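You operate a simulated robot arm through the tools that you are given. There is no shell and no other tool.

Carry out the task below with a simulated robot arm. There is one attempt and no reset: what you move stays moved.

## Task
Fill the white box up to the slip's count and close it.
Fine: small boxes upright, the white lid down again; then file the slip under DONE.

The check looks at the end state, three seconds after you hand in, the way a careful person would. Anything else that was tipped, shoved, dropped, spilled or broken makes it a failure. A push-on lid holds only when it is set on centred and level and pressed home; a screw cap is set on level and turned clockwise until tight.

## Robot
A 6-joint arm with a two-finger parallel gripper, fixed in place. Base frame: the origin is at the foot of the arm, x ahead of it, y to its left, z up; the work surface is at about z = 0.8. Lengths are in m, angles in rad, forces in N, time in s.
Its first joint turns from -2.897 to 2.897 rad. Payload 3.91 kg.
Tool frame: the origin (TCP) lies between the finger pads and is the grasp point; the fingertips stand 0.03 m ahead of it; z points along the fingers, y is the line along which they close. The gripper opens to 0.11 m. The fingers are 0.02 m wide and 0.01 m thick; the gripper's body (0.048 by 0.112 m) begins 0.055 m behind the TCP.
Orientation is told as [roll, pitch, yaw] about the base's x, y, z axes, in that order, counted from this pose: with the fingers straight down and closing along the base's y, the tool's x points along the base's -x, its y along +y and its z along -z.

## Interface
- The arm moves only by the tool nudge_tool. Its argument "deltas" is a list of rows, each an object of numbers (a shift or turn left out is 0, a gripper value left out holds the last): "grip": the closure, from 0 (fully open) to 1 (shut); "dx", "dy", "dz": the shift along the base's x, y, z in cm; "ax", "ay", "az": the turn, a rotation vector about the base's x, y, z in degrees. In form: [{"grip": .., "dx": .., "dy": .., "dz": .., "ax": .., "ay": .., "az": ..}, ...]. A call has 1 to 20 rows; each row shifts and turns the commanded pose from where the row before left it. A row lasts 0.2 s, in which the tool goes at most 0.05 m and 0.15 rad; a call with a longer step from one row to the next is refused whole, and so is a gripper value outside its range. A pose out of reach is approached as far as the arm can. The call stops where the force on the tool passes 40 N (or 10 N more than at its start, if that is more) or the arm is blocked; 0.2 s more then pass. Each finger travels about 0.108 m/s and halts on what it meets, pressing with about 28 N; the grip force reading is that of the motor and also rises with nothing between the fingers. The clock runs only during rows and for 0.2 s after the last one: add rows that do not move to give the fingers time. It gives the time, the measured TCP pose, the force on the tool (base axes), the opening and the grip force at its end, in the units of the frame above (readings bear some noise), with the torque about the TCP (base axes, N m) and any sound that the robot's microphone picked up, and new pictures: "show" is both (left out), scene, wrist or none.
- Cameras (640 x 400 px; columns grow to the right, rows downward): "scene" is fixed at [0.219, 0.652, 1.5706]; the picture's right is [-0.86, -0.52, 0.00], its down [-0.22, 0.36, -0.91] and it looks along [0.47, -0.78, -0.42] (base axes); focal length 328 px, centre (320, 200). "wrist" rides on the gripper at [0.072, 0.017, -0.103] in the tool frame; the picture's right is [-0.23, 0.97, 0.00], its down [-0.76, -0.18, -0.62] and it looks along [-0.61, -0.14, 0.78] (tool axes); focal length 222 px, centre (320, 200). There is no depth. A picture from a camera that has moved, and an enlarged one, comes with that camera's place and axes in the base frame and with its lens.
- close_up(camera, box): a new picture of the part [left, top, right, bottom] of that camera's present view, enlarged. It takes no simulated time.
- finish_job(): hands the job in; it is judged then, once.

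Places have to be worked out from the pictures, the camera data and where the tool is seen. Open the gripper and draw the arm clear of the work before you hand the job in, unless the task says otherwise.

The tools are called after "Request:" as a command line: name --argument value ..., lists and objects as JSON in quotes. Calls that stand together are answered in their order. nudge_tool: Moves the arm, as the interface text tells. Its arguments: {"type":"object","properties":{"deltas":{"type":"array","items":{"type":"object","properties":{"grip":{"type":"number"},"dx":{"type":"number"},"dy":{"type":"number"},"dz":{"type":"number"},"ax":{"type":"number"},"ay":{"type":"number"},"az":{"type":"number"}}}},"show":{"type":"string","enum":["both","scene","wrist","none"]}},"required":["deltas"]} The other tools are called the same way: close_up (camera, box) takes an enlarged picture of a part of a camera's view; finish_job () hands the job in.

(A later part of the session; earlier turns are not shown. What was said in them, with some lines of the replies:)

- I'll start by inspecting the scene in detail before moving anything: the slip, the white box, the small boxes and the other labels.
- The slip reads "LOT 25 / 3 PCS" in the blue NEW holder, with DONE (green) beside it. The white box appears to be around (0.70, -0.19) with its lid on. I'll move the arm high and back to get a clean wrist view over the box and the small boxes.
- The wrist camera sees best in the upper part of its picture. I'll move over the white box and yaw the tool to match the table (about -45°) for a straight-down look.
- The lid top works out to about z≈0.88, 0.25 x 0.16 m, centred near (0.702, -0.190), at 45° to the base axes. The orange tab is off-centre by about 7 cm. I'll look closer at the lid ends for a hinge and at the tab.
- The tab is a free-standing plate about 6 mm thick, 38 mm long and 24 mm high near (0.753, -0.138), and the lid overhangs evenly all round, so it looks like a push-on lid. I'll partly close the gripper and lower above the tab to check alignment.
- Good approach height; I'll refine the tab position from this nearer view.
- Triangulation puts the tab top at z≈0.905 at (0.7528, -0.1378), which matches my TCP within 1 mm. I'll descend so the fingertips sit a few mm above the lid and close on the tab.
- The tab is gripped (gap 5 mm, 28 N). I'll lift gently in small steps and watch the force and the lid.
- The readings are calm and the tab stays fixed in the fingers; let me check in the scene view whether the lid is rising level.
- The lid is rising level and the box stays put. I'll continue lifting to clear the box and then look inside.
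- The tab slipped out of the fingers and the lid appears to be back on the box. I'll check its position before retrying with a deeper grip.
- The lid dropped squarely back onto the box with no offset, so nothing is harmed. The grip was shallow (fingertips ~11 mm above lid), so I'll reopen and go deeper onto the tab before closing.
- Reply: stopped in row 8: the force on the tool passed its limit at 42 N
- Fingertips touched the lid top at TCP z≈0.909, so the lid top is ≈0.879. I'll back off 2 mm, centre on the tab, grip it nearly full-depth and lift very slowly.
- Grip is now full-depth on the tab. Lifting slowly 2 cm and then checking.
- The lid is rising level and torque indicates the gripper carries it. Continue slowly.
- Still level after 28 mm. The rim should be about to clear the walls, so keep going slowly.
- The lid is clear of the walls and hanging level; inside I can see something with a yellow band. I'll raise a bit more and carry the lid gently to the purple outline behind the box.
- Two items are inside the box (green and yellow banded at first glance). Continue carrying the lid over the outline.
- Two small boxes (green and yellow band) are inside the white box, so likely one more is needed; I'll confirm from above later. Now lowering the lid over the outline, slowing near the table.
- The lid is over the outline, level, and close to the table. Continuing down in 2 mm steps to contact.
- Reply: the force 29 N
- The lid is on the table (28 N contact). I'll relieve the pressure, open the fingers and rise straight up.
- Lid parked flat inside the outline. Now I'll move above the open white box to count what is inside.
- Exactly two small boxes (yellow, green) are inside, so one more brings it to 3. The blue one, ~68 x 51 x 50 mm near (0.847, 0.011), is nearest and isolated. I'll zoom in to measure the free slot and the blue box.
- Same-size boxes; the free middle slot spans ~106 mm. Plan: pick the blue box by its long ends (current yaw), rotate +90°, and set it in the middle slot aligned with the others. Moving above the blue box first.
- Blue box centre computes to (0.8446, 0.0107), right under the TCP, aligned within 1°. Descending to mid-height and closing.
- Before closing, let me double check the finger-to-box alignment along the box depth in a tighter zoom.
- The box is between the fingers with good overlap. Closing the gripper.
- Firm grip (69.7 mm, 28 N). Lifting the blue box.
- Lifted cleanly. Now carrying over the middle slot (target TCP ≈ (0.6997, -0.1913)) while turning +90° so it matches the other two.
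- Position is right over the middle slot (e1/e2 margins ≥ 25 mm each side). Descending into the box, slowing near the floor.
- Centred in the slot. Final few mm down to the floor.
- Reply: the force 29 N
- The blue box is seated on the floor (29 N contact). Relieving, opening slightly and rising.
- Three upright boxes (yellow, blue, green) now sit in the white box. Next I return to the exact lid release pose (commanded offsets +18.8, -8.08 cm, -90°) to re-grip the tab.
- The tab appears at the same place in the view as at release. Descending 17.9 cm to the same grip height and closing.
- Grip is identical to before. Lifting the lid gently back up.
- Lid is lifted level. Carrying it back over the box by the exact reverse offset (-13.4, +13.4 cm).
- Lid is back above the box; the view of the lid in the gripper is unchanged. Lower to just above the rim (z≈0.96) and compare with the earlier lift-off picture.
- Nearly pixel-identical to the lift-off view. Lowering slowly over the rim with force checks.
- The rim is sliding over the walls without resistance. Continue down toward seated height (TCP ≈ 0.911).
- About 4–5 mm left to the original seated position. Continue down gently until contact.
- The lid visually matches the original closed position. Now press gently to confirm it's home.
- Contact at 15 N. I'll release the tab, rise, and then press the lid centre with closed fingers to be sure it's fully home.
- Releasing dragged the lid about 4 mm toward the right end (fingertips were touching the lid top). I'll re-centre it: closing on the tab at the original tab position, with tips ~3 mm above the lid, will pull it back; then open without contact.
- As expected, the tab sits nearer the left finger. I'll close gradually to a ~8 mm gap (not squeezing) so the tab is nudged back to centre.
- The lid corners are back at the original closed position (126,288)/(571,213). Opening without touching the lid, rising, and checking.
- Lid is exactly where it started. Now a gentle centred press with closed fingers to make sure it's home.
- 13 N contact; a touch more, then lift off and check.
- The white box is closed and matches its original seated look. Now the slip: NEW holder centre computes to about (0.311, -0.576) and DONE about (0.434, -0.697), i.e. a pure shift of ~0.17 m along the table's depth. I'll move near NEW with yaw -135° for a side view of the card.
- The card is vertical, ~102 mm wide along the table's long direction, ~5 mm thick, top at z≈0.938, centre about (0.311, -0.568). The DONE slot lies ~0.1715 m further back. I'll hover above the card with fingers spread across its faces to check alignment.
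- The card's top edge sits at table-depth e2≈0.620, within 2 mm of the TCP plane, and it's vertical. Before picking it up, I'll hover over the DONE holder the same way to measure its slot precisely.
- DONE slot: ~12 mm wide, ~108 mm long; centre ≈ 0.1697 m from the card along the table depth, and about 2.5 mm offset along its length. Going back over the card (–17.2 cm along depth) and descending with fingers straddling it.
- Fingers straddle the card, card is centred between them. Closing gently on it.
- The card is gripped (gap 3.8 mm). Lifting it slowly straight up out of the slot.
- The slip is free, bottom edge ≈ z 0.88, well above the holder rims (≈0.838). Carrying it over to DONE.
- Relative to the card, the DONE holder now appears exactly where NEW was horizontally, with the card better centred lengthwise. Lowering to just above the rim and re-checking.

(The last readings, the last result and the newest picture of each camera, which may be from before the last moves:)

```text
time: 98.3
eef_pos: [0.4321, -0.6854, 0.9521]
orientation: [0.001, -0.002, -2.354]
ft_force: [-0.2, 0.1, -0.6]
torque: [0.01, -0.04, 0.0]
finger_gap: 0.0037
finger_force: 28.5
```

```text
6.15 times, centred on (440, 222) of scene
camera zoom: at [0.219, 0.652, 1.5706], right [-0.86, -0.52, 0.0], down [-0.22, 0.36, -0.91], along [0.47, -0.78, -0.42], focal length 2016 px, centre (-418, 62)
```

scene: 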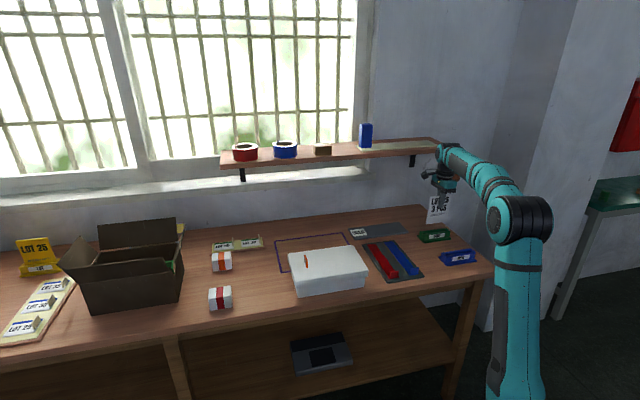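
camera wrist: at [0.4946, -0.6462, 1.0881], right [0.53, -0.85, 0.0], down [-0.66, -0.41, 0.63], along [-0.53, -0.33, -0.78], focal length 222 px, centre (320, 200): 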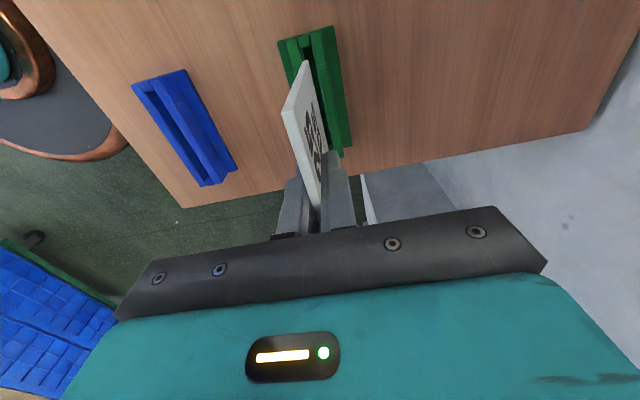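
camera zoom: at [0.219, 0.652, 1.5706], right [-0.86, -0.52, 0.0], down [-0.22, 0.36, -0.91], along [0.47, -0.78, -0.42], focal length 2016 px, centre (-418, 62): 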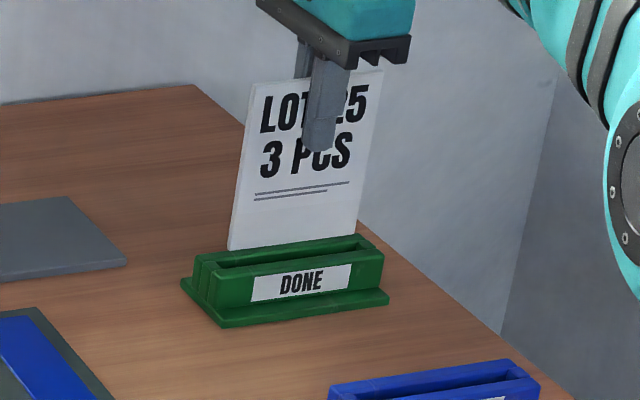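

The card's bottom edge lines up with the slot opening in both views. Continue inserting slowly.

Request:
nudge_tool --deltas '[{"dz": -0.3}, {"dz": -0.3}, {"dz": -0.3}, {"dz": -0.3}, {"dz": -0.3}, {}]' --show "none"

Request:
close_up --camera "wrist" --box '[240, 0, 400, 180]'

Request:
close_up --camera "scene" --box '[410, 190, 470, 255]'

```text
time: 99.8
eef_pos: [0.4324, -0.6853, 0.9373]
orientation: [0.002, -0.004, -2.354]
ft_force: [0.0, -1.1, -0.1]
torque: [0.02, 0.02, 0.02]
finger_gap: 0.0036
finger_force: 27.8
```

```text
2.22 times, centred on (320, 90) of wrist
camera zoom: at [0.4949, -0.6459, 1.0406], right [0.53, -0.85, 0.0], down [-0.66, -0.41, 0.63], along [-0.53, -0.33, -0.78], focal length 494 px, centre (320, 444)
```

zoom: 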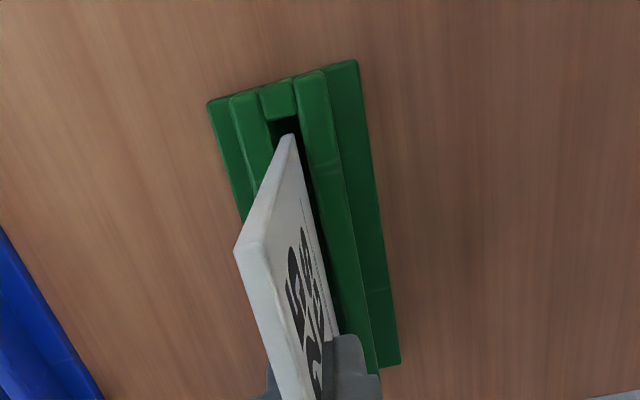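

```text
6.15 times, centred on (440, 222) of scene
camera zoom: at [0.219, 0.652, 1.5706], right [-0.86, -0.52, 0.0], down [-0.22, 0.36, -0.91], along [0.47, -0.78, -0.42], focal length 2016 px, centre (-418, 62)
```

zoom: 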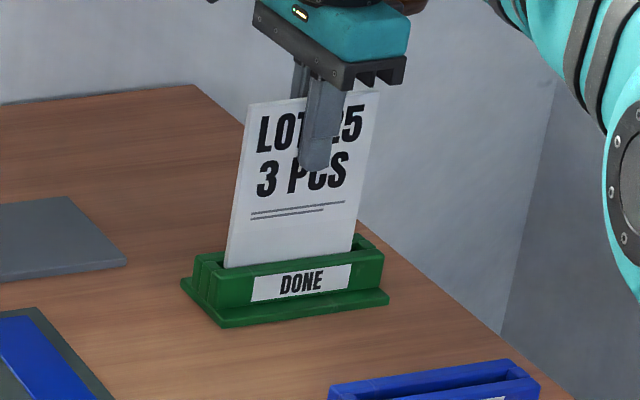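

The card is entering the slot freely. Continue down toward the slot floor.

Request:
nudge_tool --deltas '[{"dz": -0.3}, {"dz": -0.3}, {"dz": -0.3}, {"dz": -0.3}, {"dz": -0.3}, {"dz": -0.3}, {}]' --show "none"

Request:
close_up --camera "scene" --box '[410, 190, 470, 255]'

```text
time: 101.3
eef_pos: [0.4319, -0.6864, 0.9196]
orientation: [0.003, -0.004, -2.354]
ft_force: [1.1, -1.3, -0.2]
torque: [0.01, 0.02, -0.01]
finger_gap: 0.0037
finger_force: 28.0
```

```text
6.15 times, centred on (440, 222) of scene
camera zoom: at [0.219, 0.652, 1.5706], right [-0.86, -0.52, 0.0], down [-0.22, 0.36, -0.91], along [0.47, -0.78, -0.42], focal length 2016 px, centre (-418, 62)
```

zoom: 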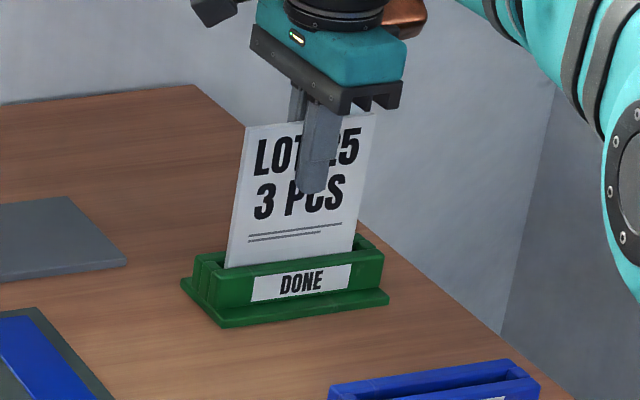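

Sliding in nicely with no lateral load. A few more millimetres to touch the floor of the slot.

Request:
nudge_tool --deltas '[{"dz": -0.2}, {"dz": -0.15}, {"dz": -0.1}, {}]' --show "none"

```text
time: 102.3
eef_pos: [0.4307, -0.6869, 0.9163]
orientation: [0.002, -0.004, -2.355]
ft_force: [-1.2, 0.3, 0.5]
torque: [0.01, 0.01, 0.0]
finger_gap: 0.004
finger_force: 28.1
```

Request:
nudge_tool --deltas '[{"dz": -0.1}, {"dz": -0.1}, {}]' --show "none"

```text
time: 103.2
eef_pos: [0.4308, -0.6869, 0.9155]
orientation: [0.005, -0.004, -2.355]
ft_force: [-0.3, 0.3, 15.4]
torque: [-0.01, -0.04, -0.03]
finger_gap: 0.0037
finger_force: 27.5
```

Card bottom is on the slot floor (15 N). Relieve slightly, open gradually, and see that it stays standing.

Request:
nudge_tool --deltas '[{"dz": 0.08}, {"grip": 0.95}, {"grip": 0.9}, {"grip": 0.8}, {"grip": 0.65}, {"grip": 0.5}, {}]' --show "wrist"

Request:
close_up --camera "scene" --box '[410, 190, 470, 255]'

Request:
close_up --camera "wrist" --box '[230, 0, 430, 240]'

```text
time: 104.8
eef_pos: [0.4312, -0.6861, 0.9149]
orientation: [0.001, -0.003, -2.354]
ft_force: [-0.3, -0.4, -0.2]
torque: [0.0, 0.0, -0.02]
finger_gap: 0.0552
finger_force: 0.0
camera wrist: at [0.4946, -0.6459, 1.0174], right [0.53, -0.85, 0.0], down [-0.66, -0.41, 0.63], along [-0.53, -0.33, -0.78], focal length 222 px, centre (320, 200)
```

wrist: 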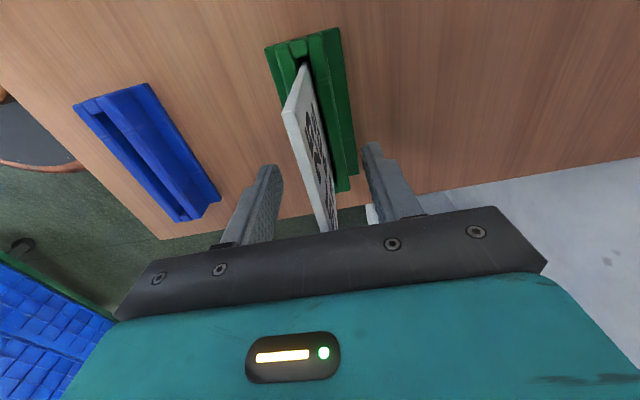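

```text
6.15 times, centred on (440, 222) of scene
camera zoom: at [0.219, 0.652, 1.5706], right [-0.86, -0.52, 0.0], down [-0.22, 0.36, -0.91], along [0.47, -0.78, -0.42], focal length 2016 px, centre (-418, 62)
```

zoom: 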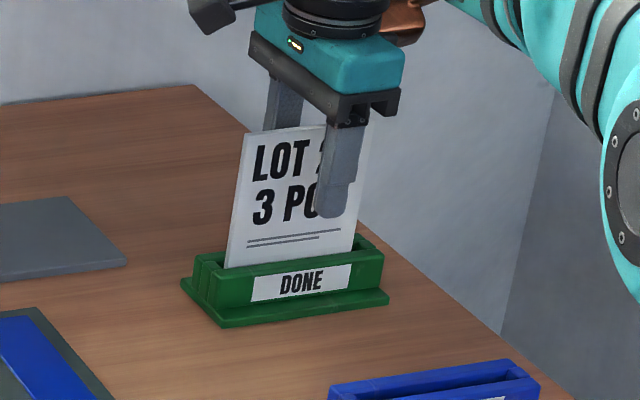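

```text
1.67 times, centred on (330, 120) of wrist
camera zoom: at [0.4946, -0.6459, 1.0174], right [0.53, -0.85, 0.0], down [-0.66, -0.41, 0.63], along [-0.53, -0.33, -0.78], focal length 370 px, centre (303, 333)
```

zoom: 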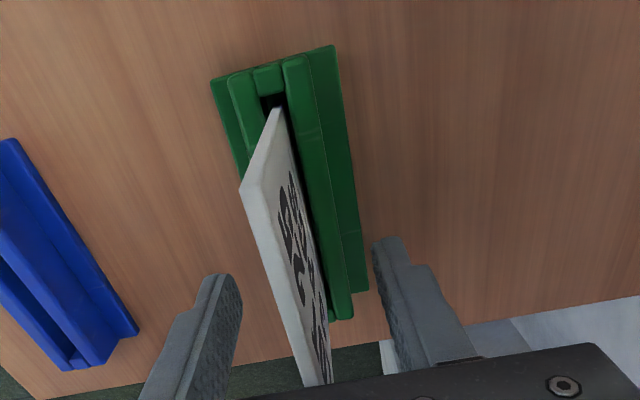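

The slip stands in the DONE holder. Rising straight up, then retreating clear of the work area.

Request:
nudge_tool --deltas '[{"dz": 1}, {"dz": 2}, {"dz": 3}, {"dz": 4}, {"dz": 4}, {"dz": 4}, {"dz": 3}, {"dx": -1.5, "dy": 4, "dz": 1}, {"dx": -1.5, "dy": 4}, {"dx": -1.5, "dy": 4}, {"dx": -1, "dy": 4}, {"dx": -0.5, "dy": 4}, {"dy": 4}, {"dy": 4}, {"dy": 4}, {}]' --show "both"

Request:
close_up --camera "scene" --box '[400, 200, 500, 275]'

Request:
close_up --camera "scene" --box '[190, 210, 400, 320]'

```text
time: 108.2
eef_pos: [0.3688, -0.3637, 1.1335]
orientation: [0.003, -0.003, -2.355]
ft_force: [0.5, 0.1, 0.3]
torque: [0.02, -0.01, 0.01]
finger_gap: 0.0547
finger_force: 0.1
camera wrist: at [0.4328, -0.3247, 1.2361], right [0.53, -0.85, 0.0], down [-0.66, -0.41, 0.63], along [-0.53, -0.33, -0.78], focal length 222 px, centre (320, 200)
```

scene: 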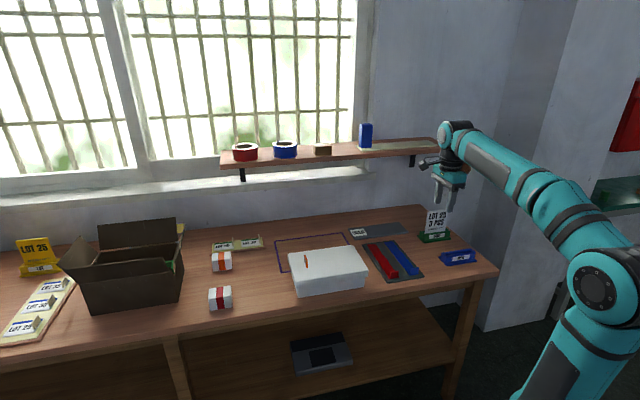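
wrist: 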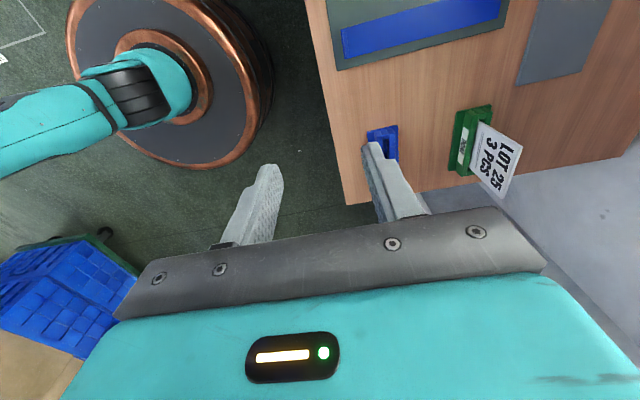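

```text
5.33 times, centred on (450, 238) of scene
camera zoom: at [0.219, 0.652, 1.5706], right [-0.86, -0.52, 0.0], down [-0.22, 0.36, -0.91], along [0.47, -0.78, -0.42], focal length 1747 px, centre (-373, 0)
```

zoom: 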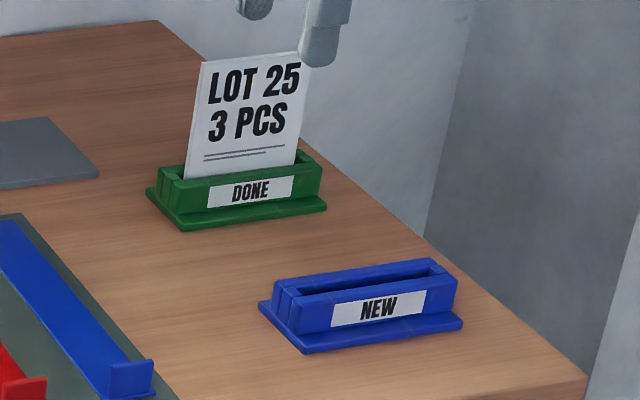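

```text
3.05 times, centred on (295, 265) of scene
camera zoom: at [0.219, 0.652, 1.5706], right [-0.86, -0.52, 0.0], down [-0.22, 0.36, -0.91], along [0.47, -0.78, -0.42], focal length 998 px, centre (396, 2)
```

zoom: 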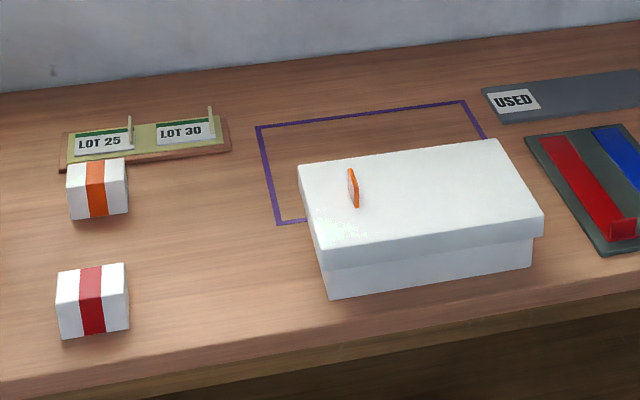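

All in place: slip in DONE, lid closed, other items untouched. I'll open the gripper fully, pull further back, and do one last check of the lid against the original view.

Request:
nudge_tool --deltas '[{"grip": 0.0, "dx": -1, "dy": 3, "dz": 1}, {"dx": -1, "dy": 3, "dz": 1}, {"dx": -1, "dy": 3, "dz": 1}, {"dx": -1, "dy": 3, "dz": 1}, {}, {}]' --show "scene"

Request:
close_up --camera "scene" --box '[280, 235, 375, 300]'

Request:
close_up --camera "scene" --box '[400, 200, 500, 275]'

```text
time: 109.5
eef_pos: [0.3302, -0.2449, 1.1735]
orientation: [0.001, -0.004, -2.355]
ft_force: [0.4, 1.2, 0.0]
torque: [0.05, 0.04, 0.0]
finger_gap: 0.1097
finger_force: 0.0
```

scene: 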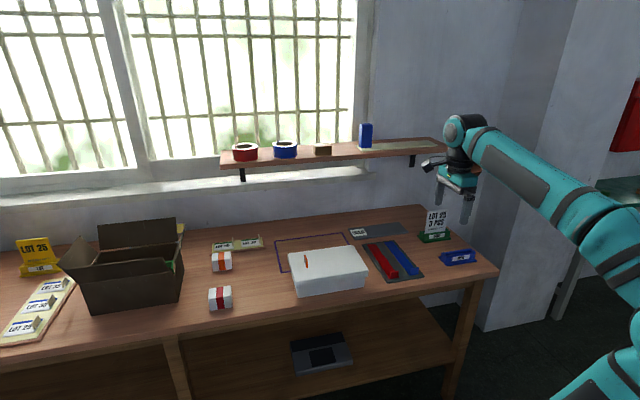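

```text
6.15 times, centred on (328, 268) of scene
camera zoom: at [0.219, 0.652, 1.5706], right [-0.86, -0.52, 0.0], down [-0.22, 0.36, -0.91], along [0.47, -0.78, -0.42], focal length 2016 px, centre (274, -215)
```

zoom: 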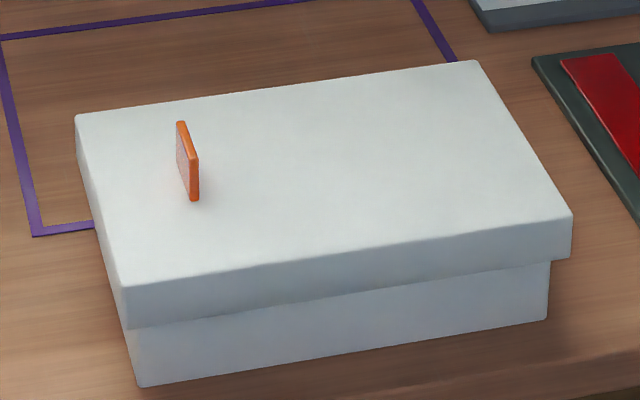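

```text
5.33 times, centred on (450, 238) of scene
camera zoom: at [0.219, 0.652, 1.5706], right [-0.86, -0.52, 0.0], down [-0.22, 0.36, -0.91], along [0.47, -0.78, -0.42], focal length 1747 px, centre (-373, 0)
```

zoom: 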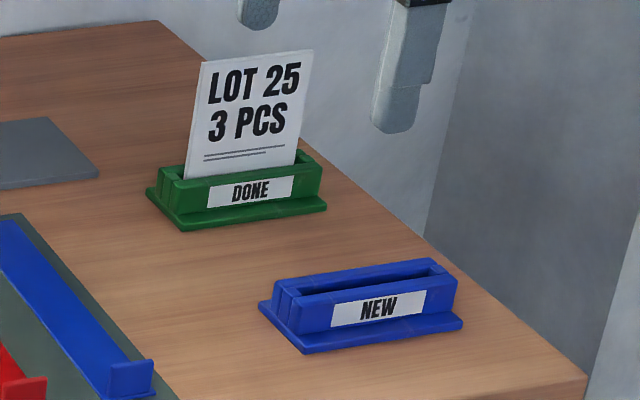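

The white box holds three upright boxes and its lid is seated, centred and level. The slip stands in DONE, the gripper is open and the arm is clear, so I'm handing the job in.

Request:
finish_job

```text
The job is handed in.
```

I handed the job in with the white box filled to 3 pieces and closed, and the slip standing in the DONE holder. I don't have the check's result.

- **Small boxes:** The white box already held two, one with a yellow band and one with a green. I added the blue-banded one in the middle slot, upright and lined up with the others. The slip doesn't name a colour; I took blue because it was nearest and stood clear of everything else. The red and orange ones stayed where they were.
- **Lid:** On the first lift the tab slipped from the gripper and the lid dropped back onto the box. When I put the lid back, releasing it dragged it about 4 mm to one side. I re-centred it and pressed it down in the middle. In the last picture it sits level, in the same place as at the start.
- **Slip:** "LOT 25 / 3 PCS" is now in the DONE holder, and NEW is empty.

I saw nothing else moved or tipped. The gripper is open and the arm is clear of the table.
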